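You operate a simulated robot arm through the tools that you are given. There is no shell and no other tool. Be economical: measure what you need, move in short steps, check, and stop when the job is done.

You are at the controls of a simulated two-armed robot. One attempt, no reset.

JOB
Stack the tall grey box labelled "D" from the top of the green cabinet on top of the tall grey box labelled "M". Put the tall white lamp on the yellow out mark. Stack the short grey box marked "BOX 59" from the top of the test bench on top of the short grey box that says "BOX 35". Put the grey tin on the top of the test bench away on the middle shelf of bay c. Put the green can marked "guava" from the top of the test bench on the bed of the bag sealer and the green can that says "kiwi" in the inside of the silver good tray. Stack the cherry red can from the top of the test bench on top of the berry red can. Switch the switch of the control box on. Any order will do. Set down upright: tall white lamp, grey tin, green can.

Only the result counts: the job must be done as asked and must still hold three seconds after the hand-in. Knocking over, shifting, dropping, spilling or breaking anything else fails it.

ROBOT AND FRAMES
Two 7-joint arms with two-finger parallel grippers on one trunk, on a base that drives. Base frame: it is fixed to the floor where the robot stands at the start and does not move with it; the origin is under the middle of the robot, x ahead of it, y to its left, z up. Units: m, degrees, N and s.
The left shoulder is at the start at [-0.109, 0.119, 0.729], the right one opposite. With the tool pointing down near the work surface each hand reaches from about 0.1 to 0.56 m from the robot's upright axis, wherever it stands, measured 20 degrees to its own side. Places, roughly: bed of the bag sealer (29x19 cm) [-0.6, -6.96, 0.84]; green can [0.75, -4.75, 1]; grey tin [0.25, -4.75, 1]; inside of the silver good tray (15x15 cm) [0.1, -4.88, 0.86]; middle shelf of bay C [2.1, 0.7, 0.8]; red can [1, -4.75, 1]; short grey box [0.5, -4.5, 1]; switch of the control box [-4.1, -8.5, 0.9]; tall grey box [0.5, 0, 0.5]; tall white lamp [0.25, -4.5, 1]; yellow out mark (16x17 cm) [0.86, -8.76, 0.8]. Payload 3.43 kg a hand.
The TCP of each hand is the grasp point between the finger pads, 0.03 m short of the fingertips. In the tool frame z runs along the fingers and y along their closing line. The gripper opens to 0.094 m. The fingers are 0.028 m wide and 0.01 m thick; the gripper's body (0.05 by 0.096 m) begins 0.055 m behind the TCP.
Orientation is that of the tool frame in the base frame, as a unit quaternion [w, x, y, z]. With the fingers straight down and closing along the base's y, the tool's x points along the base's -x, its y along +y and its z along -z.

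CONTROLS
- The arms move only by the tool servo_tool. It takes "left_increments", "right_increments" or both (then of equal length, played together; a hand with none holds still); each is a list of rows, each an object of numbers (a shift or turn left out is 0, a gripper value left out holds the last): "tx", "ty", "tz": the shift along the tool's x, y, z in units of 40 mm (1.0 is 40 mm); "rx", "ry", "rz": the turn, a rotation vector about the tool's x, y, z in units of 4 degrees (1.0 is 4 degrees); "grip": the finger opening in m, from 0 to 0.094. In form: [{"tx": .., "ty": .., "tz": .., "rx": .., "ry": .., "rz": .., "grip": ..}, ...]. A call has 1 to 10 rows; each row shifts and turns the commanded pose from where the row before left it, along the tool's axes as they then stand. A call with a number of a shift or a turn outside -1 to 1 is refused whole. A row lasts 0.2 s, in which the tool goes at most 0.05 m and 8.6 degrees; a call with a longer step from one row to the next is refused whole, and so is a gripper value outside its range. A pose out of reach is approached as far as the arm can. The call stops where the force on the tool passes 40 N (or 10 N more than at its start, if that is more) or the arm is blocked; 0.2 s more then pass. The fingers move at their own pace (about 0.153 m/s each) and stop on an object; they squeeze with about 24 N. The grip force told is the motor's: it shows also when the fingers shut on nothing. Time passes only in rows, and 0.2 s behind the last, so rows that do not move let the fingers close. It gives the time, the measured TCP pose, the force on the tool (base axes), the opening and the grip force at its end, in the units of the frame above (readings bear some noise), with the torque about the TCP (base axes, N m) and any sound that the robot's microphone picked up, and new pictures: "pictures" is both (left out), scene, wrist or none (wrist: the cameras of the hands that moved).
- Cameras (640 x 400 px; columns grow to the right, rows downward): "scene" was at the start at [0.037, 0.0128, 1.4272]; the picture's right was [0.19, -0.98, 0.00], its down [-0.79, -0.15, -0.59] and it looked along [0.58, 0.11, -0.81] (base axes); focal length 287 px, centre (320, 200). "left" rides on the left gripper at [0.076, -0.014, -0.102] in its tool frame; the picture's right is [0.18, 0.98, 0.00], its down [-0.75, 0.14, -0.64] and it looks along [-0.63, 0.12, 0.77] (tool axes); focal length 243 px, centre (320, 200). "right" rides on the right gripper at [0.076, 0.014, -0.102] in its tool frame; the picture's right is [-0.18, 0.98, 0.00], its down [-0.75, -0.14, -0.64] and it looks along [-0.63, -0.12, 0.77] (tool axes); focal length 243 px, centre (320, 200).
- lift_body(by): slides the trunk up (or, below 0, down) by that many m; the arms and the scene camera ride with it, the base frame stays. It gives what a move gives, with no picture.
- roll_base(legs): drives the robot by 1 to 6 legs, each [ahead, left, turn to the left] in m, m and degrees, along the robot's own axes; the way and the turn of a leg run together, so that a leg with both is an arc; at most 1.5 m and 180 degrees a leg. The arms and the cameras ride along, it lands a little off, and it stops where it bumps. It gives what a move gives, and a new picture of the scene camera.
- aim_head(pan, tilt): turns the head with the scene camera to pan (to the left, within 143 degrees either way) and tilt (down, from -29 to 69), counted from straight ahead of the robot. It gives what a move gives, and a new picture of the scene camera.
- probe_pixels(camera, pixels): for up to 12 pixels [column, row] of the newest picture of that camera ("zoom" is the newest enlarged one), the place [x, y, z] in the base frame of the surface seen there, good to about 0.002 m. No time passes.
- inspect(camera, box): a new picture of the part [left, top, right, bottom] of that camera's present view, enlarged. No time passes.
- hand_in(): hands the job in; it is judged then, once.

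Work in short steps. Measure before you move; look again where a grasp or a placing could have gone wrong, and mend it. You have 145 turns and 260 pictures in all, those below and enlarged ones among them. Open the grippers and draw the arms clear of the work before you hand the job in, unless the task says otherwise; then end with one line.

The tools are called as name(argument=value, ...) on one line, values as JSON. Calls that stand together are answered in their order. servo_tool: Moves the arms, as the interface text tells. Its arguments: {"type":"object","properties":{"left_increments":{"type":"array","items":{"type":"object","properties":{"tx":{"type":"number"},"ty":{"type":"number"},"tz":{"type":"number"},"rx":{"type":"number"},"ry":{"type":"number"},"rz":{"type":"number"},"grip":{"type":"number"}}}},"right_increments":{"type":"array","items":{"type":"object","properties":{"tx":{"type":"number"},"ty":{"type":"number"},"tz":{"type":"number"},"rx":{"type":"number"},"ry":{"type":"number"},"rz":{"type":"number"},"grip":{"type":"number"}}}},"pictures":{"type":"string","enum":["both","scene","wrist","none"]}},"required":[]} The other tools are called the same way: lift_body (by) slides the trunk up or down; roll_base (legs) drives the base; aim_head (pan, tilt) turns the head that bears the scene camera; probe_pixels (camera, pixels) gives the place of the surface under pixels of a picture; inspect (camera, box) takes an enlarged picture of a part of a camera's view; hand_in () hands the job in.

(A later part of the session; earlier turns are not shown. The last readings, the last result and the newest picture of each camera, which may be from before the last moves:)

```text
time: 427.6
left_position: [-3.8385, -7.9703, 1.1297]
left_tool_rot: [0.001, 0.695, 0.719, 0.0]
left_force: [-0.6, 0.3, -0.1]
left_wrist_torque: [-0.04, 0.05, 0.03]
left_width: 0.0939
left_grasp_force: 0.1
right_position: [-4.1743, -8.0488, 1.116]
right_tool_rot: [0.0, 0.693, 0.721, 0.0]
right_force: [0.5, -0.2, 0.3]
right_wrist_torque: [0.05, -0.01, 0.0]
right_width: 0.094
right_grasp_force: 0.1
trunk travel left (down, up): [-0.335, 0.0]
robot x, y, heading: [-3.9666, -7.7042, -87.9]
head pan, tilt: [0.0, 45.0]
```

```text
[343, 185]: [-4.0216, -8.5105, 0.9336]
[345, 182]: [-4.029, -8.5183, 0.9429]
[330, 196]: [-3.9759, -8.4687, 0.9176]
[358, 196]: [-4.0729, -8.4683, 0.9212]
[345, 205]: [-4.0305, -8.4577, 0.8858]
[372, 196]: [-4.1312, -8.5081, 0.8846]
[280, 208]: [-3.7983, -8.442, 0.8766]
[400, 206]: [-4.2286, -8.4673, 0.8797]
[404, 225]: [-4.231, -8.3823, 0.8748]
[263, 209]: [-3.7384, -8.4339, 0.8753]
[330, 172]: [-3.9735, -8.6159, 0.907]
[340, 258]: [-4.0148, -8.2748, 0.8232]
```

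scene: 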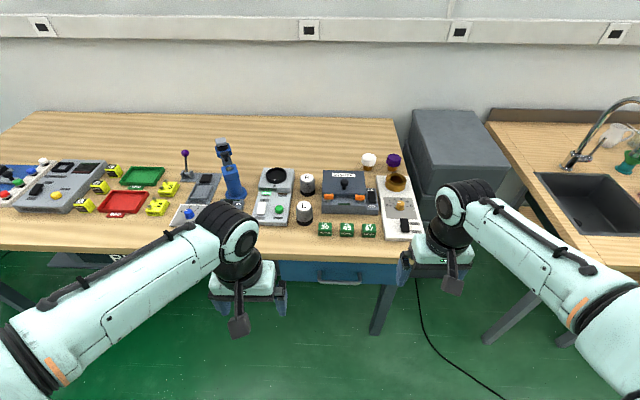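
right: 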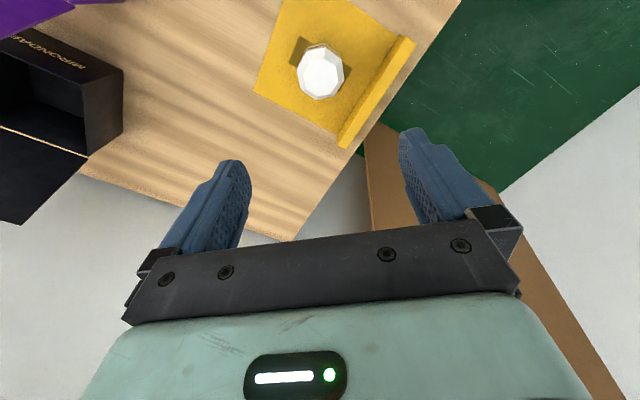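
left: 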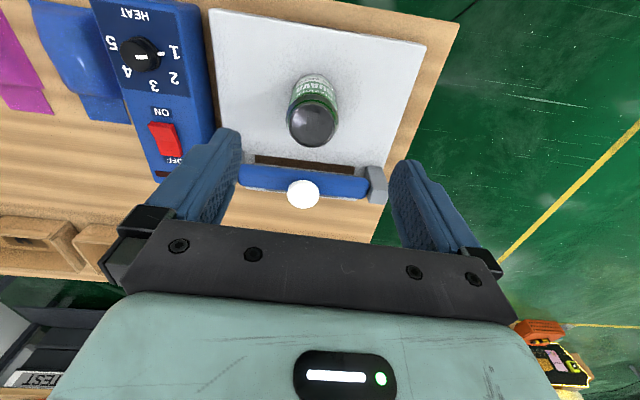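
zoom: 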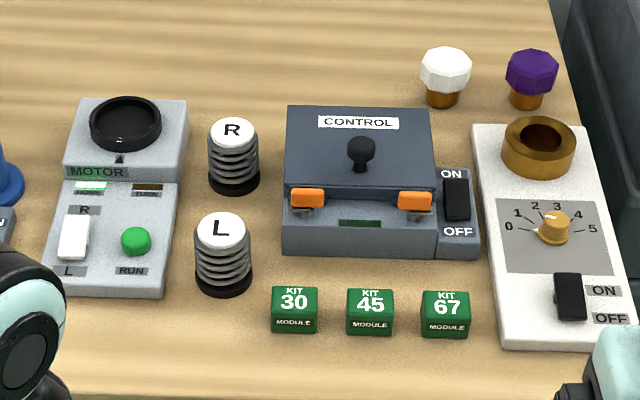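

The CONTROL box has a rocker at zoom (456,200), ON at the far end. I zoom in on it.

inspect(camera="scene", box=[355, 185, 395, 225])

```text
10.00 times, centred on (375, 205) of scene
```

zoom: 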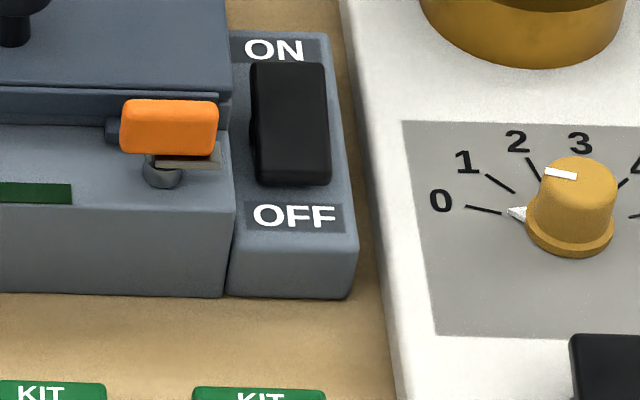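

probe_pixels(camera="zoom", pixels=[[288, 75], [288, 100], [288, 125], [288, 150], [288, 175], [258, 100], [318, 100], [275, 48], [295, 217], [240, 120], [345, 150], [160, 125]])

```text
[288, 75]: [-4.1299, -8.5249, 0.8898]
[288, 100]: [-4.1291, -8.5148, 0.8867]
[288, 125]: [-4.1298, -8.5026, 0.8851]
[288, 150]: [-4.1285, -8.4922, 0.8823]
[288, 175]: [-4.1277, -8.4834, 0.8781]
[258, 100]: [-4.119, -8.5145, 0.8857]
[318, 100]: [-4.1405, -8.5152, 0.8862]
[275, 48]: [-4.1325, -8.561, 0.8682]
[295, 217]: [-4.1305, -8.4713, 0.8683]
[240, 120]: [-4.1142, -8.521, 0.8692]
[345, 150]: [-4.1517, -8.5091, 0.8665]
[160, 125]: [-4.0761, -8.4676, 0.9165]
```

The rocker's ON end (y≈-8.525, x≈-4.130, z 0.89) is up, so it is OFF now. I position the base (turn left 38°) so the right hand can press that end.

roll_base(legs=[[0, 0, 38], [0.16, -0.14, 0]])

```text
time: 431.2
left_position: [-3.7052, -8.0416, 1.1297]
left_tool_rot: [0.0, 0.423, 0.906, 0.0]
left_force: [-0.2, -0.7, 1.2]
left_wrist_torque: [0.02, 0.02, 0.0]
left_width: 0.0941
left_grasp_force: 0.0
right_position: [-3.9198, -8.3116, 1.1151]
right_tool_rot: [0.0, 0.419, 0.908, -0.001]
right_force: [0.0, -0.7, -0.2]
right_wrist_torque: [-0.03, -0.02, 0.0]
right_width: 0.0941
right_grasp_force: 0.1
trunk travel left (down, up): [-0.335, 0.0]
robot x, y, heading: [-3.9754, -7.9126, -49.6]
head pan, tilt: [0.0, 45.0]
```

scene: 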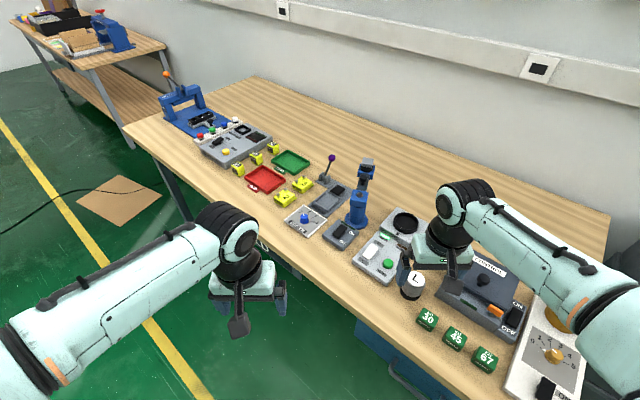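

I rotate the right hand square to the rocker and close it.

servo_tool(right_increments=[{"rz": 1, "grip": 0}, {"rz": 1}, {"rz": 1}, {"rz": 1}, {"rz": 1}, {"rz": 1}, {"rz": 1}, {"rz": 1}, {"rz": 1}, {"rz": 1}], pictures="none")

servo_tool(right_increments=[{"tx": -0.675, "ty": -0.6625}, {"tx": -0.675, "ty": -0.6625}, {"tx": -0.675, "ty": -0.6625}, {"tx": -0.675, "ty": -0.6625}, {"tx": -0.675, "ty": -0.6625}, {"tx": -0.675, "ty": -0.6625}, {"tx": -0.675, "ty": -0.6625}, {"tx": -0.675, "ty": -0.6625}, {"tz": 1}, {"tz": 1}])

```text
time: 433.4
left_position: [-3.7033, -8.0407, 1.1287]
left_tool_rot: [0.0, 0.423, 0.906, -0.001]
left_force: [0.4, -0.2, 0.2]
left_wrist_torque: [-0.01, -0.01, -0.01]
left_width: 0.0939
left_grasp_force: 0.1
right_position: [-3.9182, -8.3121, 1.1151]
right_tool_rot: [0.0, 0.705, 0.709, 0.0]
right_force: [-0.5, 0.1, -0.6]
right_wrist_torque: [-0.01, 0.0, 0.0]
right_width: 0.0
right_grasp_force: 23.6
trunk travel left (down, up): [-0.335, 0.0]
robot x, y, heading: [-3.9725, -7.9107, -49.4]
head pan, tilt: [0.0, 45.0]
```

```text
time: 435.6
left_position: [-3.7034, -8.0419, 1.1296]
left_tool_rot: [0.0, 0.422, 0.906, 0.0]
left_force: [-0.1, -0.1, -0.6]
left_wrist_torque: [0.0, 0.01, 0.01]
left_width: 0.0938
left_grasp_force: 0.1
right_position: [-4.1297, -8.5296, 1.0352]
right_tool_rot: [0.0, 0.704, 0.71, 0.0]
right_force: [0.2, -0.6, -0.2]
right_wrist_torque: [-0.02, 0.01, -0.03]
right_width: 0.0003
right_grasp_force: 23.7
trunk travel left (down, up): [-0.335, 0.0]
robot x, y, heading: [-3.9761, -7.9118, -49.3]
head pan, tilt: [0.0, 45.0]
```

scene: 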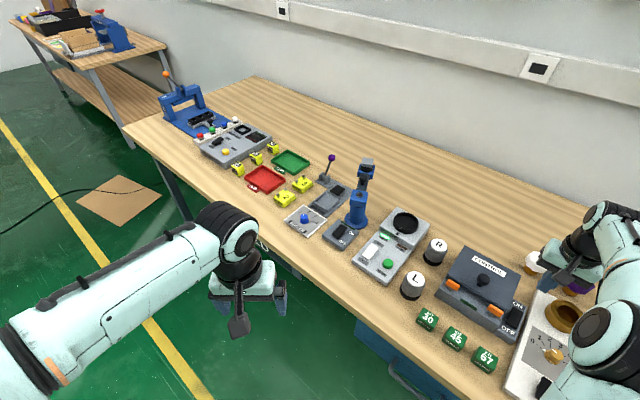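
right: 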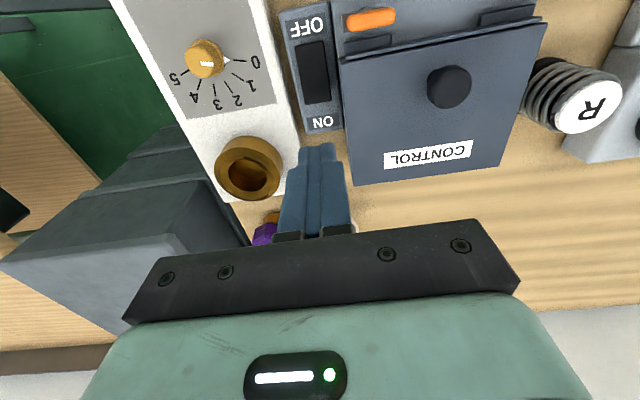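

I descend to just above the ON end and then press gently in small steps.

servo_tool(right_increments=[{"tz": 1}, {"tz": 1}, {"tz": 0.5}, {}], pictures="wrist")

```text
time: 436.6
left_position: [-3.704, -8.0428, 1.1296]
left_tool_rot: [0.0, 0.423, 0.906, 0.0]
left_force: [-1.0, -0.2, -1.1]
left_wrist_torque: [0.01, 0.0, 0.0]
left_width: 0.0941
left_grasp_force: 0.2
right_position: [-4.126, -8.5292, 0.9364]
right_tool_rot: [0.0, 0.704, 0.711, -0.001]
right_force: [-0.1, 0.1, 0.2]
right_wrist_torque: [0.01, 0.0, 0.02]
right_width: 0.0
right_grasp_force: 23.9
trunk travel left (down, up): [-0.335, 0.0]
robot x, y, heading: [-3.976, -7.914, -49.4]
head pan, tilt: [0.0, 45.0]
```

right: 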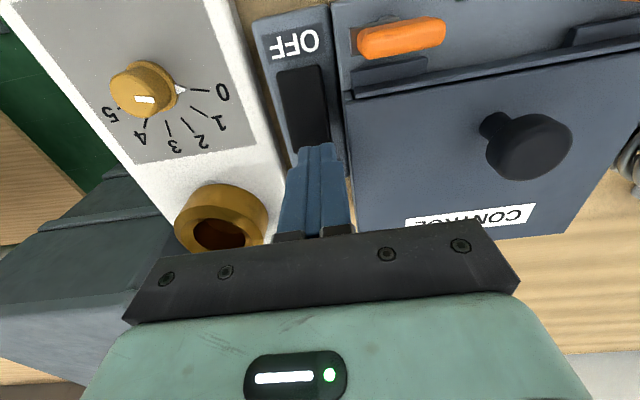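

Slight shift 4 mm, then press.

servo_tool(right_increments=[{"ty": -0.1}, {"tz": 0.35}, {"tz": 0.1}, {"tz": 0.1}, {"tz": 0.1}, {"tz": 0.1}, {}], pictures="wrist")

```text
time: 438.0
left_position: [-3.7034, -8.041, 1.1292]
left_tool_rot: [0.0, 0.422, 0.907, 0.0]
left_force: [0.6, 0.0, 1.2]
left_wrist_torque: [-0.03, 0.03, 0.01]
left_width: 0.094
left_grasp_force: 0.1
right_position: [-4.1322, -8.5314, 0.916]
right_tool_rot: [0.007, 0.704, 0.71, -0.005]
right_force: [0.4, 0.2, 3.4]
right_wrist_torque: [-0.02, 0.01, 0.0]
right_width: 0.0
right_grasp_force: 24.7
trunk travel left (down, up): [-0.335, 0.0]
robot x, y, heading: [-3.9728, -7.9131, -49.3]
head pan, tilt: [0.0, 45.0]
stopped in row 6 (right hand): the force on the tool passed its limit at 45 N (the readings are from after the stop); the commanded pose is now the measured one
```

right: 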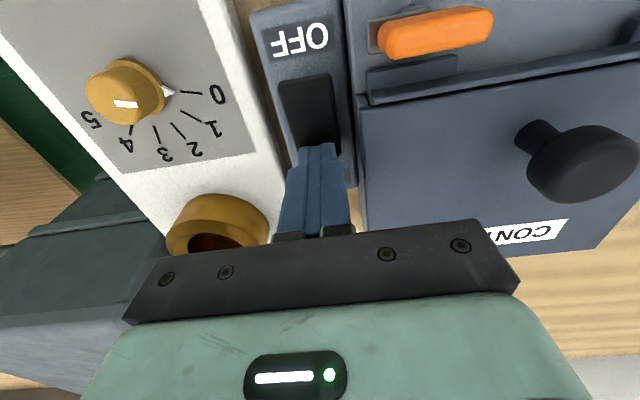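

The force limit stopped it. I rise and look at the rocker's state.

servo_tool(right_increments=[{"tz": -1}, {"tz": -1}, {"tz": -1}, {"tx": 1}, {"tx": 1}, {"tx": 1}])

inspect(camera="scene", box=[480, 285, 540, 345])

```text
time: 439.4
left_position: [-3.7039, -8.0408, 1.1295]
left_tool_rot: [0.0, 0.423, 0.906, -0.001]
left_force: [0.5, 0.0, -0.2]
left_wrist_torque: [0.01, -0.02, 0.0]
left_width: 0.0941
left_grasp_force: 0.0
right_position: [-4.1342, -8.4075, 1.0303]
right_tool_rot: [0.005, 0.704, 0.71, -0.004]
right_force: [-1.0, 0.3, 0.2]
right_wrist_torque: [-0.02, -0.02, -0.01]
right_width: 0.0
right_grasp_force: 24.2
trunk travel left (down, up): [-0.335, 0.0]
robot x, y, heading: [-3.9749, -7.9155, -49.5]
head pan, tilt: [0.0, 45.0]
```

scene: 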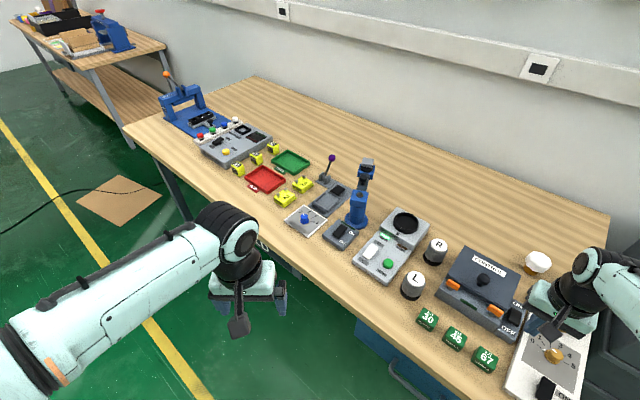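
right: 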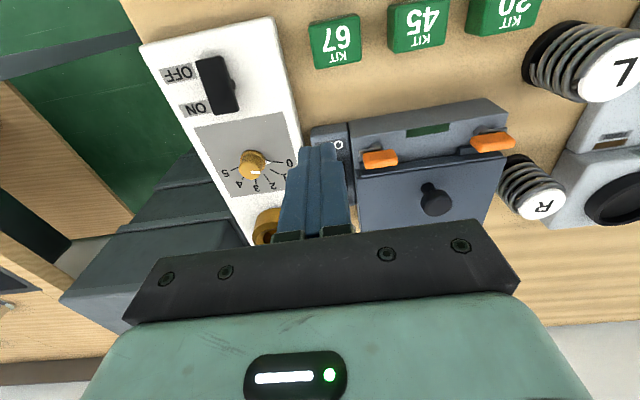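

```text
6.67 times, centred on (510, 315) of scene
```

zoom: 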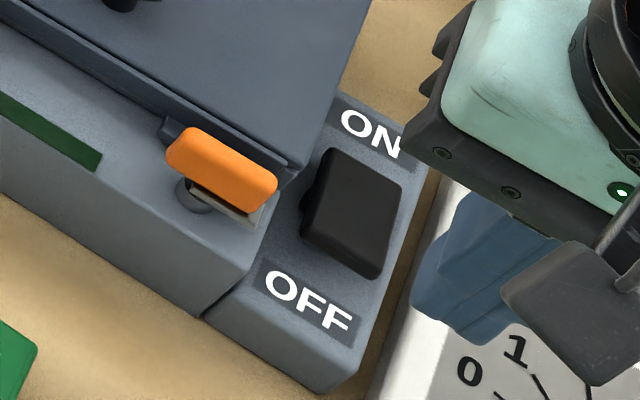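

I probe heights along the rocker to tell its state.

probe_pixels(camera="zoom", pixels=[[365, 162], [360, 180], [352, 205], [345, 230], [338, 252], [340, 130]])

```text
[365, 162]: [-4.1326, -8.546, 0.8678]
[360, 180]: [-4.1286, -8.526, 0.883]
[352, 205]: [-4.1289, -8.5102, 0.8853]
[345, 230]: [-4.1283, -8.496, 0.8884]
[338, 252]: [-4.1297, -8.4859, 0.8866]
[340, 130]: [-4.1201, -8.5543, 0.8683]
```

The slope has reversed (ON end now lower). I verify with a denser close view.

inspect(camera="scene", box=[503, 298, 527, 322])

```text
16.00 times, centred on (515, 310) of scene
```

zoom: 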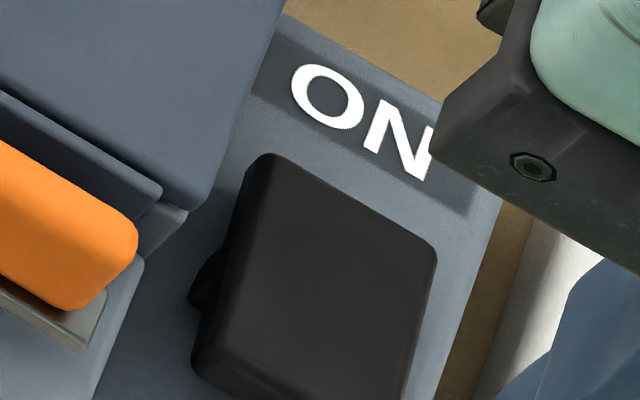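

probe_pixels(camera="zoom", pixels=[[345, 205], [340, 220], [335, 240], [330, 260], [325, 280], [320, 300], [315, 320], [310, 345], [305, 370], [300, 390]])

```text
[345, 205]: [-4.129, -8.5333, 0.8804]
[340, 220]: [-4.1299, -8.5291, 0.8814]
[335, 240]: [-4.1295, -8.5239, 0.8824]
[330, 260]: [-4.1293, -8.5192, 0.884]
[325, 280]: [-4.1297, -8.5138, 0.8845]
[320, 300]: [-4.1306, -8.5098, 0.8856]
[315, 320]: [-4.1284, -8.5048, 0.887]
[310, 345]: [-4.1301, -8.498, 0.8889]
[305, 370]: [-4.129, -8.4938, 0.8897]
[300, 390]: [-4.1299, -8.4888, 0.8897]
```

The slope mirrors the former one (13°): the switch is ON. I raise and open the right hand, then drive back toward the test bench's front for the tin.

servo_tool(right_increments=[{"tz": -1}, {"tz": -1}, {"tz": -1, "grip": 0.094}, {"tx": 1}, {"tx": 1}], pictures="none")

roll_base(legs=[[-0.268, 0.225, 0], [0, 0, 139.5], [0, -1.4, 0], [0, -1.35, 0], [1.5, 0, 0], [0.65, 0, 0]])

```text
time: 440.6
left_position: [-3.7039, -8.0399, 1.1297]
left_tool_rot: [-0.001, 0.423, 0.906, -0.001]
left_force: [0.0, -0.3, 0.5]
left_wrist_torque: [-0.04, 0.0, 0.0]
left_width: 0.0941
left_grasp_force: 0.0
right_position: [-4.1353, -8.3263, 1.1517]
right_tool_rot: [0.004, 0.705, 0.71, -0.005]
right_force: [-0.5, 0.7, 0.4]
right_wrist_torque: [0.01, 0.02, 0.0]
right_width: 0.0941
right_grasp_force: 0.0
trunk travel left (down, up): [-0.335, 0.0]
robot x, y, heading: [-3.9764, -7.9126, -49.6]
head pan, tilt: [0.0, 45.0]
```

```text
time: 482.8
left_position: [-1.2661, -5.2202, 1.129]
left_tool_rot: [0.0, -0.692, 0.722, 0.001]
left_force: [0.4, -0.3, 0.5]
left_wrist_torque: [0.02, 0.0, 0.01]
left_width: 0.0941
left_grasp_force: 0.2
right_position: [-0.7545, -5.2989, 1.1513]
right_tool_rot: [0.005, -0.407, 0.914, 0.003]
right_force: [-1.0, -0.4, 0.4]
right_wrist_torque: [-0.03, 0.03, 0.01]
right_width: 0.0943
right_grasp_force: 0.1
trunk travel left (down, up): [-0.335, 0.0]
robot x, y, heading: [-1.1574, -5.4963, 88.0]
head pan, tilt: [0.0, 45.0]
```

scene: 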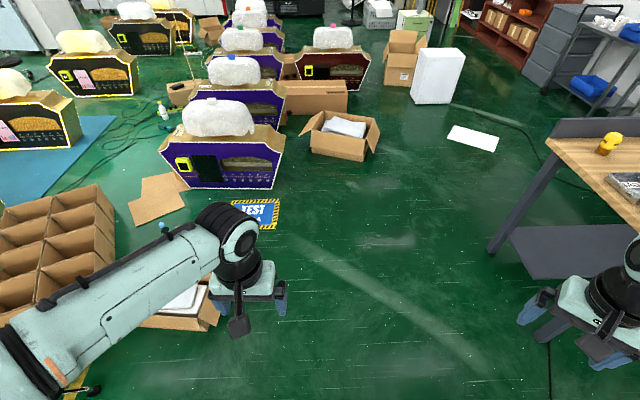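

I drive right to the tin, close in, and turn left 40° to give the right arm reach.

roll_base(legs=[[0, -1.367, 2], [0.17, 0, 0], [0, 0, 40]])

aim_head(pan=-35, tilt=52)

```text
time: 498.1
left_position: [-0.0308, -5.2144, 1.1282]
left_tool_rot: [0.0, 0.906, -0.424, 0.0]
left_force: [-0.4, 0.6, 0.8]
left_wrist_torque: [-0.03, 0.02, 0.03]
left_width: 0.094
left_grasp_force: 0.0
right_position: [0.4, -4.9276, 1.1514]
right_tool_rot: [-0.004, 0.71, -0.705, -0.004]
right_force: [-0.1, -0.1, -0.7]
right_wrist_torque: [0.01, -0.02, 0.01]
right_width: 0.0941
right_grasp_force: 0.1
trunk travel left (down, up): [-0.335, 0.0]
robot x, y, heading: [0.2365, -5.3437, 130.5]
head pan, tilt: [0.0, 45.0]
```

scene: 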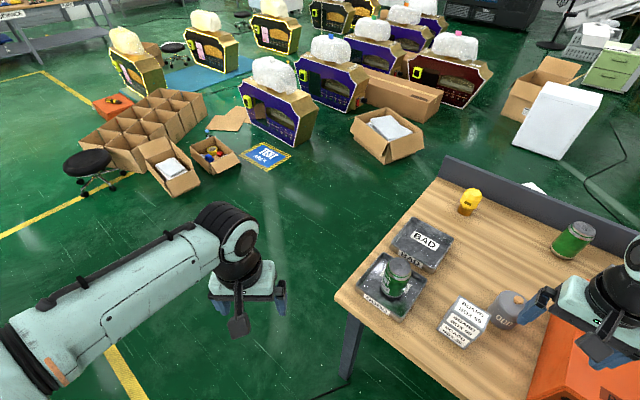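

```text
time: 499.1
left_position: [-0.0307, -5.2151, 1.1286]
left_tool_rot: [0.0, 0.906, -0.423, 0.0]
left_force: [0.4, -0.8, -0.8]
left_wrist_torque: [0.01, 0.01, 0.01]
left_width: 0.0937
left_grasp_force: 0.1
right_position: [0.4002, -4.9297, 1.1503]
right_tool_rot: [-0.005, 0.709, -0.705, -0.005]
right_force: [-0.4, 0.6, 0.8]
right_wrist_torque: [-0.01, -0.01, 0.01]
right_width: 0.0938
right_grasp_force: 0.1
trunk travel left (down, up): [-0.335, 0.0]
robot x, y, heading: [0.2395, -5.3445, 130.7]
head pan, tilt: [-35.0, 52.0]
```

scene: 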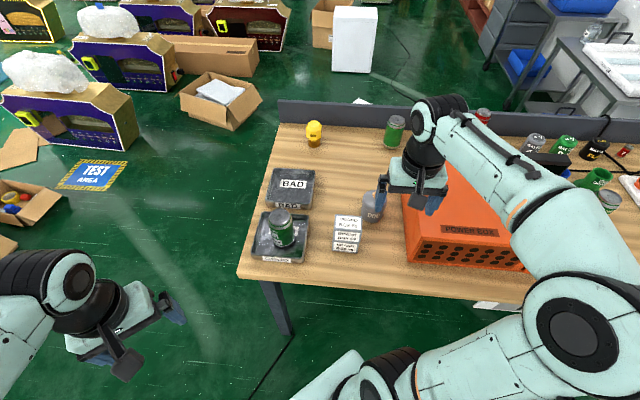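

I bring the right hand above the tin, turning it so the camera side clears the box stack.

servo_tool(right_increments=[{"tx": -0.86, "ty": 0.11}, {"tx": -0.86, "ty": 0.11}, {"tx": -0.86, "ty": 0.11}, {"tx": -0.86, "ty": 0.11}, {"tx": -0.86, "ty": 0.11}, {"rz": -1}, {"rz": -1}, {"rz": -1}, {"rz": -1}, {"rz": -1}])

```text
time: 501.3
left_position: [-0.0307, -5.215, 1.1303]
left_tool_rot: [0.0, 0.906, -0.423, 0.0]
left_force: [-0.3, -0.2, 0.1]
left_wrist_torque: [-0.03, 0.01, -0.01]
left_width: 0.094
left_grasp_force: 0.0
right_position: [0.3773, -4.7576, 1.1548]
right_tool_rot: [-0.005, 0.822, -0.57, -0.003]
right_force: [0.6, 0.0, -0.2]
right_wrist_torque: [-0.03, 0.04, -0.03]
right_width: 0.0943
right_grasp_force: 0.0
trunk travel left (down, up): [-0.335, 0.0]
robot x, y, heading: [0.2382, -5.3418, 130.4]
head pan, tilt: [-35.0, 52.0]
```

scene: 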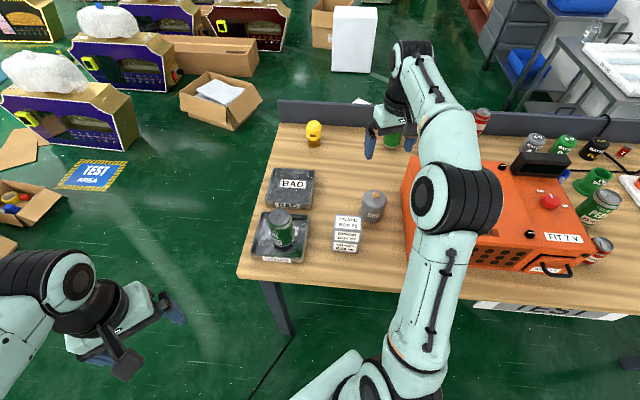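
right: 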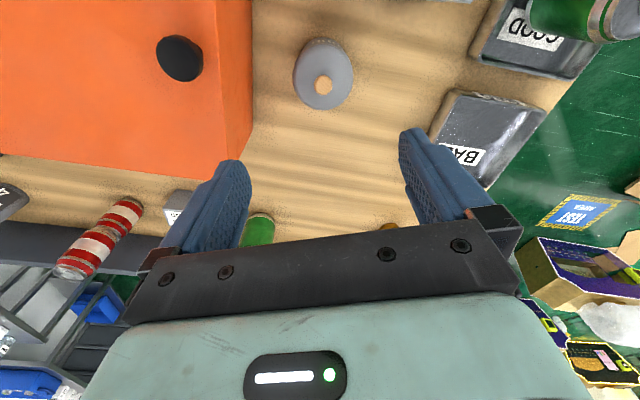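

I probe the tin's lid and knob.

probe_pixels(camera="right", pixels=[[324, 85], [300, 82], [348, 78], [322, 102], [324, 50], [313, 60], [338, 95]])

inspect(camera="scene", box=[340, 175, 410, 235])

```text
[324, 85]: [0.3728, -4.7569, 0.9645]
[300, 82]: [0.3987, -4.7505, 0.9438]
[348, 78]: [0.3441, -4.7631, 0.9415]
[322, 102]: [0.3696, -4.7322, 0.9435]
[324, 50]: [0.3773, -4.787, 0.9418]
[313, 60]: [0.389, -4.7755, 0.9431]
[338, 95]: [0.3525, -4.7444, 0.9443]
```

```text
6.67 times, centred on (375, 205) of scene
```

zoom: 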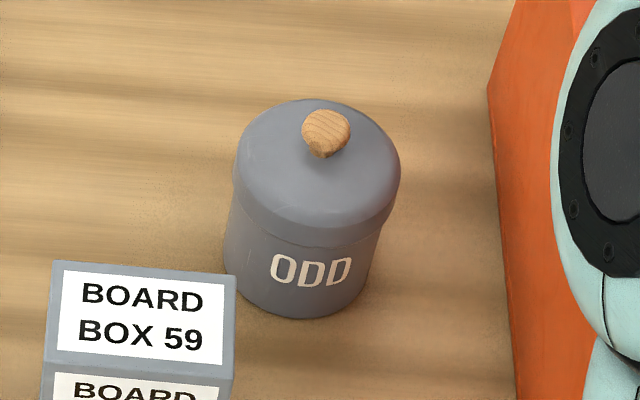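

Tin centre (0.372,-4.758), knob top 0.967. I correct a slight tilt, centre and descend part way.

servo_tool(right_increments=[{"rx": -0.058, "ry": 0.155}, {"tx": -0.05, "ty": 0.12}, {"tz": 1}, {"tz": 1}, {"tz": 1}, {"tz": 0.5}])

```text
time: 502.7
left_position: [-0.0294, -5.2149, 1.1295]
left_tool_rot: [0.0, 0.906, -0.423, -0.001]
left_force: [-0.9, 0.1, -0.5]
left_wrist_torque: [0.01, 0.05, 0.03]
left_width: 0.094
left_grasp_force: 0.0
right_position: [0.3709, -4.757, 1.012]
right_tool_rot: [0.0, 0.822, -0.57, 0.0]
right_force: [0.3, 0.5, 0.0]
right_wrist_torque: [0.0, 0.03, 0.04]
right_width: 0.094
right_grasp_force: 0.1
trunk travel left (down, up): [-0.335, 0.0]
robot x, y, heading: [0.2396, -5.3446, 130.3]
head pan, tilt: [-35.0, 52.0]
```

scene: 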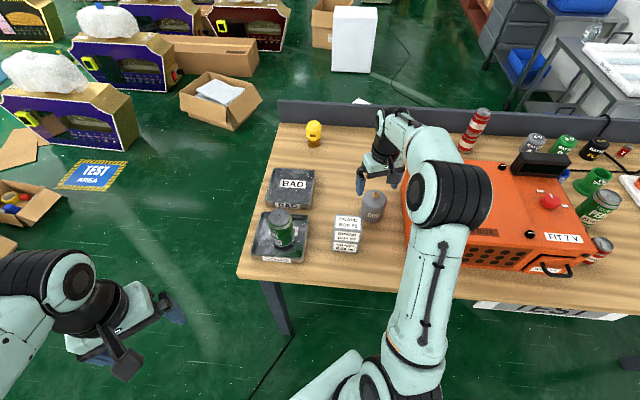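
right: 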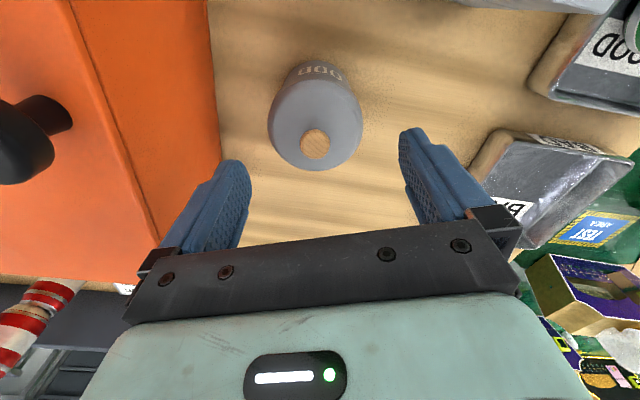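

The elbow hovers over the orange box; I check its height and the tin's knob position.

probe_pixels(camera="scene", pixels=[[455, 200], [435, 205], [400, 140], [430, 260], [490, 195], [455, 238]])

probe_pixels(camera="right", pixels=[[315, 145], [272, 125], [358, 125], [316, 168]])

```text
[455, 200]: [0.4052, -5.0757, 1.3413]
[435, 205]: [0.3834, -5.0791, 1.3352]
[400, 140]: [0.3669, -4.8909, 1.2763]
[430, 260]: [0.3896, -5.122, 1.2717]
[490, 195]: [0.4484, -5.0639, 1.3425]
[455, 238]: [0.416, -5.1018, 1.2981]
```

```text
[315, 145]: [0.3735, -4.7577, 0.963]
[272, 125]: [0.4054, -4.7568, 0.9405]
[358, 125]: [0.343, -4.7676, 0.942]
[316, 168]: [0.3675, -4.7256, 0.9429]
```

Elbow is at z 1.3, clear. I descend to z 0.917, grasp and lift the tin.

servo_tool(right_increments=[{"ty": -0.06, "tz": 0.8}, {"tz": 0.8}, {"tz": 0.5}, {"tz": 0.27}, {"grip": 0}, {}, {}, {"tz": -0.4}, {"tz": -0.8}, {"tz": -1}])

```text
time: 504.9
left_position: [-0.0308, -5.2163, 1.1291]
left_tool_rot: [-0.001, 0.906, -0.422, 0.0]
left_force: [0.1, 0.3, -0.1]
left_wrist_torque: [0.01, 0.03, 0.01]
left_width: 0.0937
left_grasp_force: 0.0
right_position: [0.3728, -4.7554, 1.0083]
right_tool_rot: [0.0, 0.821, -0.57, 0.0]
right_force: [0.2, 0.3, -1.1]
right_wrist_torque: [0.0, 0.02, 0.0]
right_width: 0.0733
right_grasp_force: 23.7
trunk travel left (down, up): [-0.335, 0.0]
robot x, y, heading: [0.236, -5.3448, 130.3]
head pan, tilt: [-35.0, 52.0]
heard: snap
```

scene: 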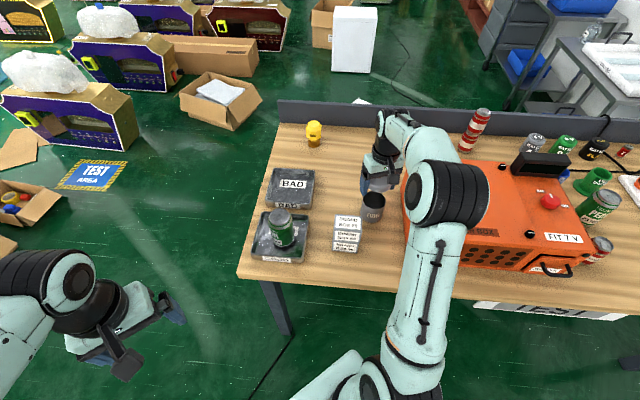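
right: 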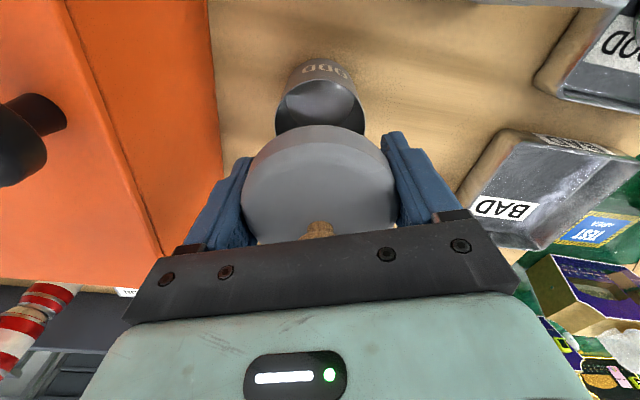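

A snap: the tin has a snap-on lid and I lifted only the lid. I'll put it back precisely, then grasp the body itself with a tilted hand. First I check where the body stands.

inspect(camera="scene", box=[345, 165, 405, 230])

probe_pixels(camera="right", pixels=[[320, 88], [280, 105], [362, 105], [320, 118], [285, 125], [358, 125]])

```text
6.15 times, centred on (375, 198) of scene
```

zoom: 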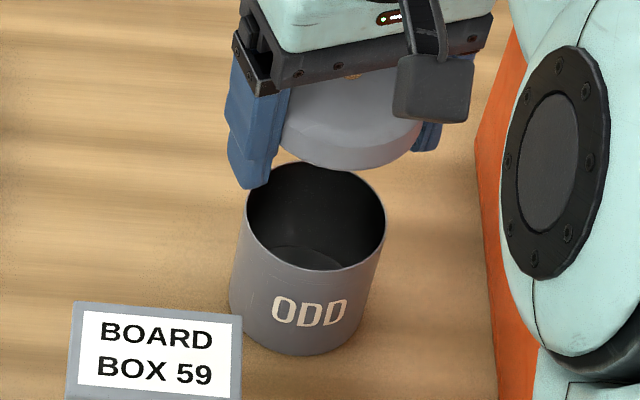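

```text
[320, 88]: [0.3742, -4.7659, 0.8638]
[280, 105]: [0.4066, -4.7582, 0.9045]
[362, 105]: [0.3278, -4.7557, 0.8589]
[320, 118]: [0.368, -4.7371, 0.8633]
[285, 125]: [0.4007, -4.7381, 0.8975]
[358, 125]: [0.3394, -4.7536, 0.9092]
```

I probe the body's rim to compare its centre with the lid's.

probe_pixels(camera="zoom", pixels=[[246, 228], [386, 236], [305, 269], [330, 270], [280, 262], [360, 262], [300, 110], [415, 135], [345, 165], [375, 168]])

```text
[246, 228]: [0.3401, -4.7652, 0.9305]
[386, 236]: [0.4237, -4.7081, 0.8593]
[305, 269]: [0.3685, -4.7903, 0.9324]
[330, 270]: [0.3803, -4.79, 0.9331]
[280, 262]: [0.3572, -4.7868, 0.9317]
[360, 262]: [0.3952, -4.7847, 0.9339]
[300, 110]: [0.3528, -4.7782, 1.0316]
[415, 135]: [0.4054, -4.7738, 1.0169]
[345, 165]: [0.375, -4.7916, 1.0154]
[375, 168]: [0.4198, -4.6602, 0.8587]
```

Body rim centre ≈ (0.374,-4.754), matching the lid within ~1-2 mm. I lower the lid back on and press lightly.

servo_tool(right_increments=[{"tz": 0.8}, {"tz": 0.6}, {"tz": 0.4}, {"tz": 0.2}, {"tz": 0.1}, {"tz": 0.1}, {"tz": 0.08}, {}], pictures="wrist")

```text
time: 506.7
left_position: [-0.0303, -5.2176, 1.1299]
left_tool_rot: [0.0, 0.906, -0.423, 0.0]
left_force: [-0.4, 0.0, -0.7]
left_wrist_torque: [0.04, -0.02, 0.01]
left_width: 0.0941
left_grasp_force: 0.0
right_position: [0.374, -4.7551, 0.918]
right_tool_rot: [-0.002, 0.821, -0.571, -0.001]
right_force: [-1.3, 0.6, 17.0]
right_wrist_torque: [-0.11, -0.14, -0.02]
right_width: 0.0733
right_grasp_force: 24.0
trunk travel left (down, up): [-0.335, 0.0]
robot x, y, heading: [0.2408, -5.3433, 130.4]
head pan, tilt: [-35.0, 52.0]
heard: snap
```

right: 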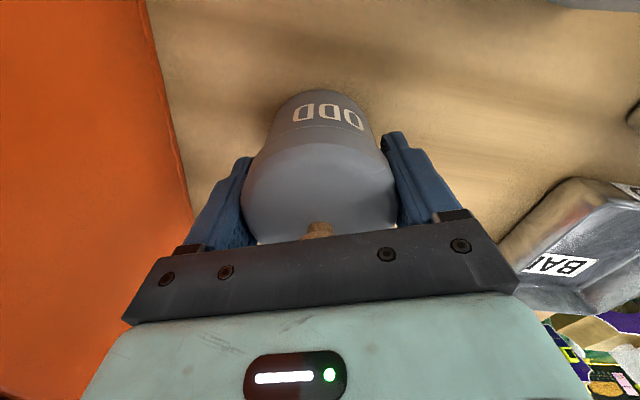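

Snapped back on. I open, rise, and start tilting the hand 45° forward for a grasp on the body.

servo_tool(right_increments=[{"grip": 0.094}, {}, {"tz": -0.5}, {"tz": -1}, {"tz": -1}, {"tz": -1}, {"tz": -1}, {"ry": -1}, {"ry": -1}, {"ry": -1}], pictures="wrist")

servo_tool(right_increments=[{"ry": -1}, {"ry": -1}, {"ry": -1}, {"ry": -1}, {"ry": -1}, {"ry": -1}, {"ry": -1}, {"ry": -1}, {"ry": -0.25}])

```text
time: 508.9
left_position: [-0.0309, -5.216, 1.1291]
left_tool_rot: [0.0, 0.906, -0.423, 0.0]
left_force: [-0.2, 0.5, 0.4]
left_wrist_torque: [0.01, -0.04, -0.01]
left_width: 0.0943
left_grasp_force: 0.2
right_position: [0.3762, -4.757, 1.0955]
right_tool_rot: [-0.06, 0.817, -0.566, -0.087]
right_force: [-0.2, 0.0, -0.1]
right_wrist_torque: [0.0, -0.03, 0.02]
right_width: 0.0939
right_grasp_force: 0.2
trunk travel left (down, up): [-0.335, 0.0]
robot x, y, heading: [0.24, -5.344, 130.5]
head pan, tilt: [-35.0, 52.0]
```

right: 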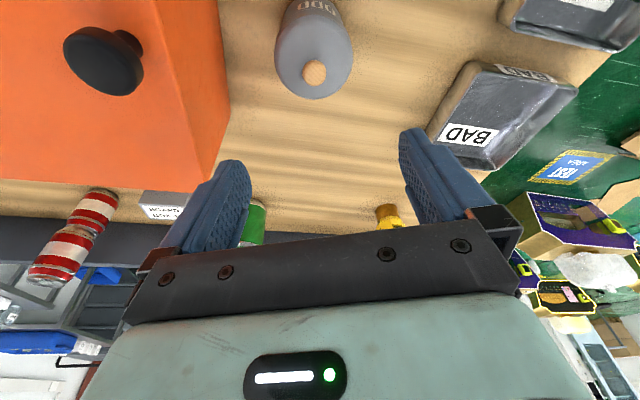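

```text
time: 510.9
left_position: [-0.0298, -5.2146, 1.1298]
left_tool_rot: [0.0, 0.906, -0.423, 0.001]
left_force: [0.1, 0.1, -0.1]
left_wrist_torque: [-0.02, 0.04, 0.0]
left_width: 0.0939
left_grasp_force: 0.1
right_position: [0.3742, -4.7557, 1.0955]
right_tool_rot: [-0.219, 0.759, -0.527, -0.315]
right_force: [0.7, 0.4, 0.0]
right_wrist_torque: [0.0, -0.02, 0.03]
right_width: 0.0941
right_grasp_force: 0.0
trunk travel left (down, up): [-0.335, 0.0]
robot x, y, heading: [0.2411, -5.3429, 130.4]
head pan, tilt: [-35.0, 52.0]
```

scene: 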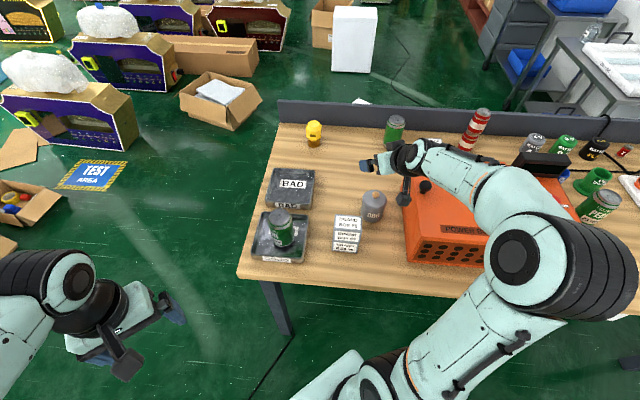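
right: 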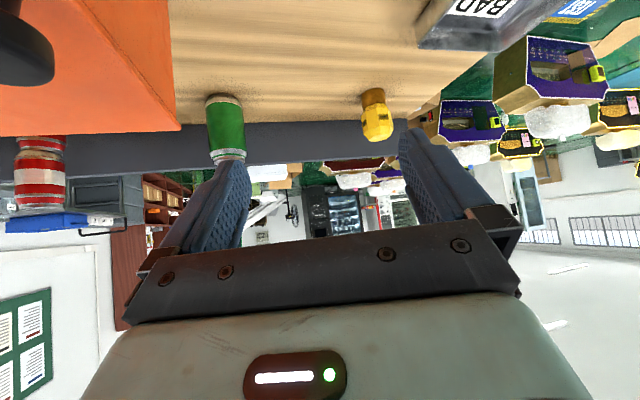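

I yaw the hand by -10° to pass between the box stack and the orange box, then back off to the pre-grasp pose.

servo_tool(right_increments=[{"rx": 0.93, "rz": 0.93}, {"rx": 0.93, "rz": 0.93}, {"tx": 0.92}, {"tx": 0.92}, {"tx": 0.92}, {"tx": 0.91}, {}])

```text
time: 512.5
left_position: [-0.0309, -5.2152, 1.1294]
left_tool_rot: [0.0, 0.906, -0.423, 0.0]
left_force: [-0.5, 0.1, -0.3]
left_wrist_torque: [-0.04, 0.01, 0.02]
left_width: 0.0939
left_grasp_force: 0.0
right_position: [0.3922, -4.8588, 0.9928]
right_tool_rot: [-0.247, 0.707, -0.594, -0.294]
right_force: [-0.7, 0.6, -0.1]
right_wrist_torque: [0.0, 0.0, -0.01]
right_width: 0.0938
right_grasp_force: 0.1
trunk travel left (down, up): [-0.335, 0.0]
robot x, y, heading: [0.2412, -5.3414, 130.6]
head pan, tilt: [-35.0, 52.0]
```

scene: 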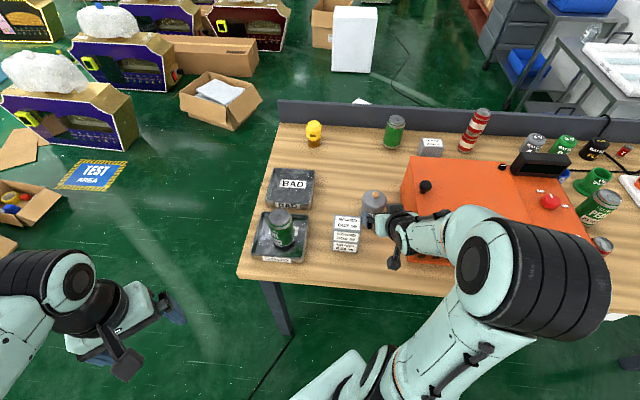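
right: 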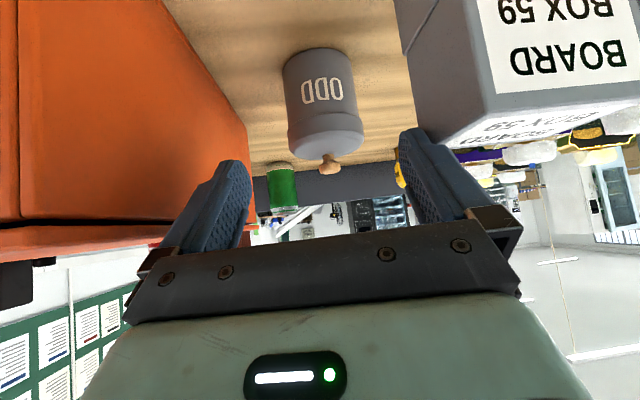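

Alignment computes well: target is 0.133 m along the fingers. I narrow the opening slightly and advance most of the way.

servo_tool(right_increments=[{"tx": 0.05, "grip": 0.088}, {"tz": 0.6}, {"tz": 0.6}, {"tz": 0.6}, {"tz": 0.6}, {}])

```text
time: 513.9
left_position: [-0.0299, -5.2152, 1.1284]
left_tool_rot: [0.0, 0.906, -0.423, 0.001]
left_force: [-0.1, -1.0, -0.8]
left_wrist_torque: [0.01, 0.0, 0.0]
left_width: 0.0938
left_grasp_force: 0.2
right_position: [0.3823, -4.794, 0.9235]
right_tool_rot: [-0.247, 0.707, -0.594, -0.294]
right_force: [0.1, 0.3, -0.1]
right_wrist_torque: [-0.02, -0.03, 0.01]
right_width: 0.088
right_grasp_force: 0.0
trunk travel left (down, up): [-0.335, 0.0]
robot x, y, heading: [0.2404, -5.3437, 130.6]
head pan, tilt: [-35.0, 52.0]
```

scene: 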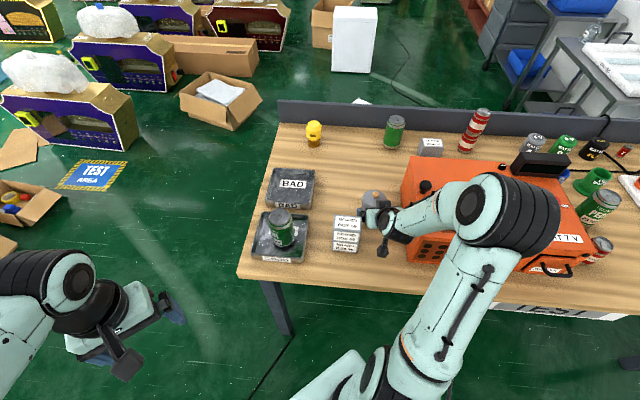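
right: 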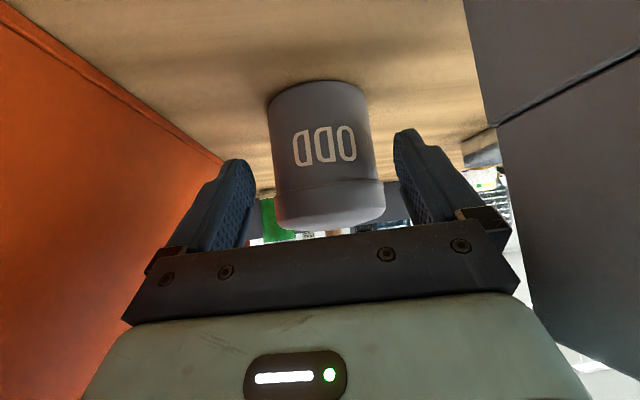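

Tin centred between fingers. I advance the rest gently.

servo_tool(right_increments=[{"tz": 0.4}, {"tz": 0.3}, {"tz": 0.12}, {}], pictures="wrist")

```text
time: 514.9
left_position: [-0.0302, -5.2165, 1.1289]
left_tool_rot: [0.0, 0.907, -0.422, 0.0]
left_force: [1.0, 0.4, -0.1]
left_wrist_torque: [0.01, 0.0, 0.0]
left_width: 0.0938
left_grasp_force: 0.0
right_position: [0.3768, -4.7693, 0.8995]
right_tool_rot: [-0.246, 0.707, -0.594, -0.293]
right_force: [-0.2, 0.9, 0.4]
right_wrist_torque: [0.01, 0.02, 0.0]
right_width: 0.0879
right_grasp_force: 0.1
trunk travel left (down, up): [-0.335, 0.0]
robot x, y, heading: [0.2393, -5.3445, 130.3]
head pan, tilt: [-35.0, 52.0]
```

right: 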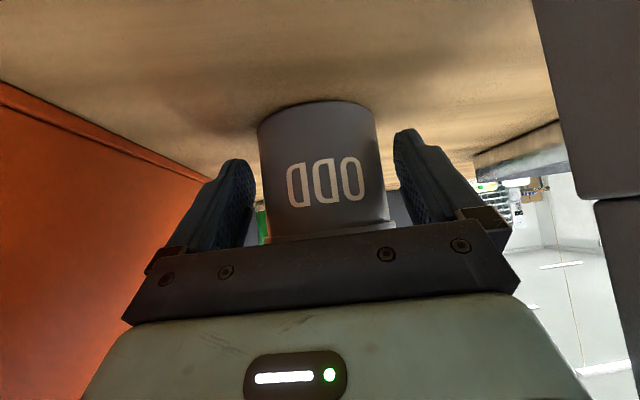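

In position (within 3 mm). I close and lift.

servo_tool(right_increments=[{"tz": 0.05}, {"grip": 0}, {}, {}, {"tx": -0.2, "tz": -0.2}, {"tx": -0.5, "tz": -0.5}, {}])

```text
time: 516.5
left_position: [-0.0299, -5.2152, 1.1296]
left_tool_rot: [0.0, 0.906, -0.423, 0.001]
left_force: [0.3, 0.0, 0.2]
left_wrist_torque: [-0.01, 0.0, 0.03]
left_width: 0.094
left_grasp_force: 0.0
right_position: [0.3788, -4.7682, 0.9368]
right_tool_rot: [-0.246, 0.707, -0.595, -0.293]
right_force: [1.1, 0.1, -1.8]
right_wrist_torque: [-0.01, 0.02, 0.01]
right_width: 0.0721
right_grasp_force: 24.5
trunk travel left (down, up): [-0.335, 0.0]
robot x, y, heading: [0.243, -5.3441, 130.4]
head pan, tilt: [-35.0, 52.0]
```

scene: 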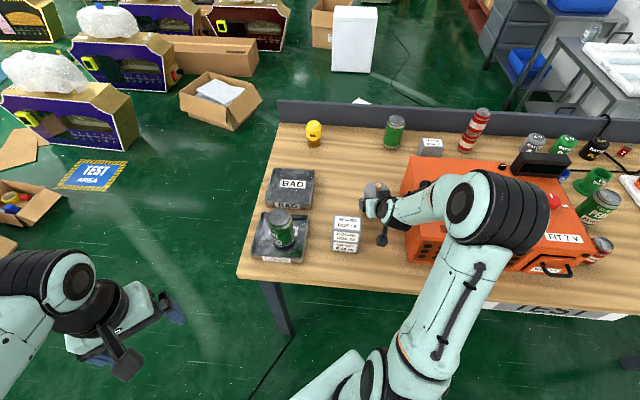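
right: 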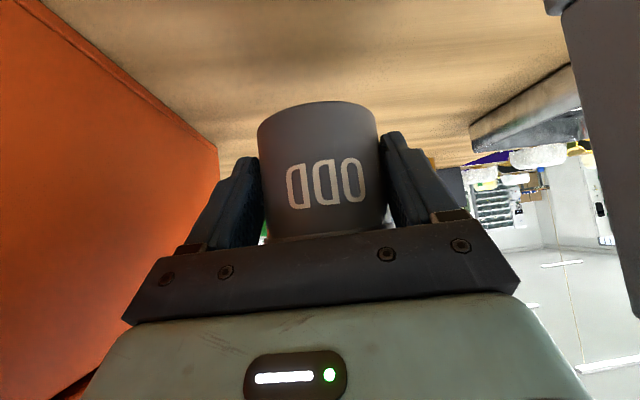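

The whole tin is held upright. I lift it straight up and retract.

servo_tool(right_increments=[{"tx": -0.7, "tz": -0.7}, {"tx": -0.7, "tz": -0.7}, {"tx": -0.7, "tz": -0.7}, {"tx": -0.7, "tz": -0.7}, {"tx": -0.7, "tz": -0.7}, {"tx": 0.7, "tz": -0.7}, {"tx": 0.7, "tz": -0.7}, {"tx": 0.7, "tz": -0.7}, {}])

```text
time: 518.5
left_position: [-0.0307, -5.2153, 1.1298]
left_tool_rot: [0.0, 0.906, -0.423, -0.001]
left_force: [0.0, 0.4, -0.2]
left_wrist_torque: [-0.05, -0.02, 0.01]
left_width: 0.094
left_grasp_force: 0.0
right_position: [0.3996, -4.8836, 1.1234]
right_tool_rot: [-0.246, 0.708, -0.594, -0.293]
right_force: [-0.1, -0.1, -1.9]
right_wrist_torque: [-0.02, 0.01, 0.0]
right_width: 0.0713
right_grasp_force: 24.0
right hand out of reach, approached as far as the arm can: row 3
trunk travel left (down, up): [-0.335, 0.0]
robot x, y, heading: [0.2403, -5.3409, 130.4]
head pan, tilt: [-35.0, 52.0]
```

scene: 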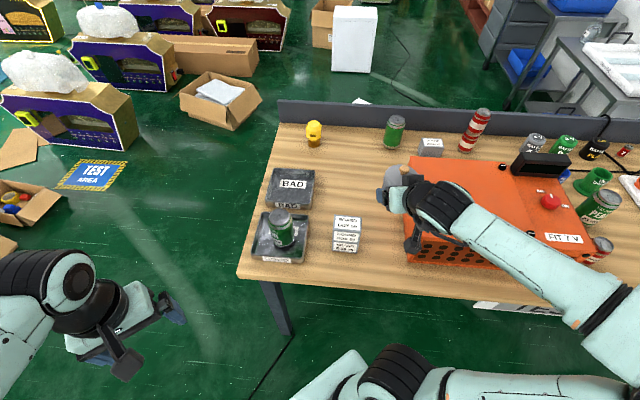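
right: 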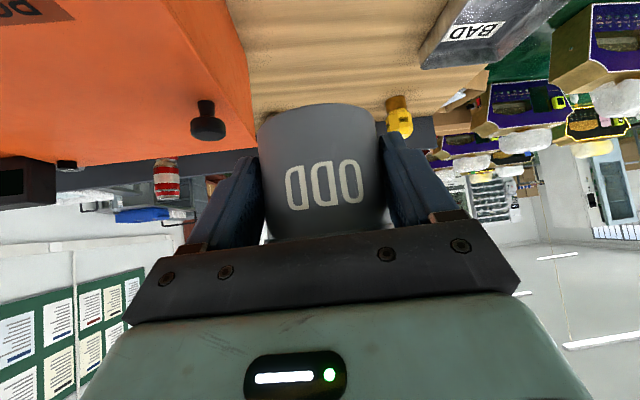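

Tin retracted safely. I drive around the west end and up to the north lane, keeping the robot facing north.

roll_base(legs=[[0, 0, -40.4], [-0.1, 0, 0], [0, 0.69, 0], [1.5, 0, 0], [0.36, 0, 0], [0, -1.4, 0]])

aim_head(pan=0, tilt=30)

```text
time: 548.8
left_position: [0.8588, -3.2698, 1.1297]
left_tool_rot: [0.001, -0.703, 0.712, -0.001]
left_force: [0.0, -0.3, -0.1]
left_wrist_torque: [0.01, 0.01, 0.0]
left_width: 0.0941
left_grasp_force: 0.1
right_position: [1.3992, -3.2987, 1.1225]
right_tool_rot: [0.333, -0.456, 0.803, 0.189]
right_force: [0.3, 0.5, -1.0]
right_wrist_torque: [-0.01, 0.0, 0.01]
right_width: 0.0698
right_grasp_force: 23.7
trunk travel left (down, up): [-0.335, 0.0]
robot x, y, heading: [0.9785, -3.5431, 89.6]
head pan, tilt: [-35.0, 52.0]
```

scene: 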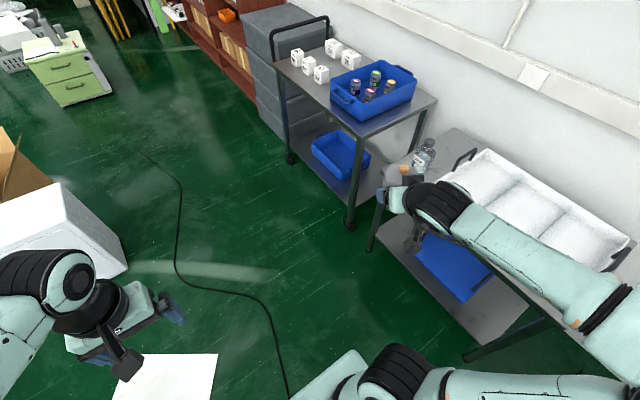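

```text
time: 549.9
left_position: [0.8591, -3.2692, 1.1299]
left_tool_rot: [0.0, -0.703, 0.711, 0.0]
left_force: [-0.8, 0.3, 0.2]
left_wrist_torque: [0.01, 0.03, -0.02]
left_width: 0.0942
left_grasp_force: 0.0
right_position: [1.3995, -3.2984, 1.1229]
right_tool_rot: [0.332, -0.457, 0.803, 0.189]
right_force: [0.1, 0.6, -1.2]
right_wrist_torque: [-0.03, 0.01, 0.01]
right_width: 0.0695
right_grasp_force: 23.7
trunk travel left (down, up): [-0.335, 0.0]
robot x, y, heading: [0.9787, -3.5441, 89.7]
head pan, tilt: [0.0, 30.0]
```

scene: 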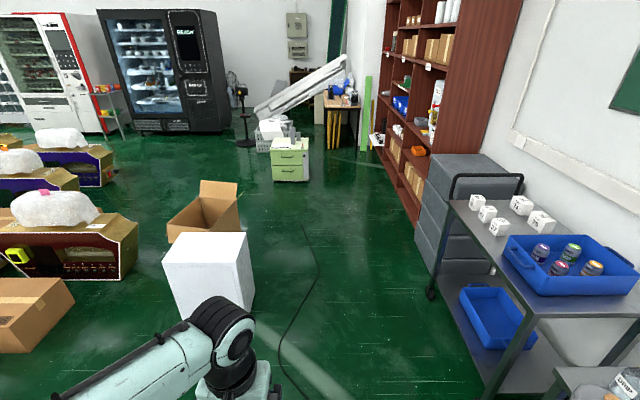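

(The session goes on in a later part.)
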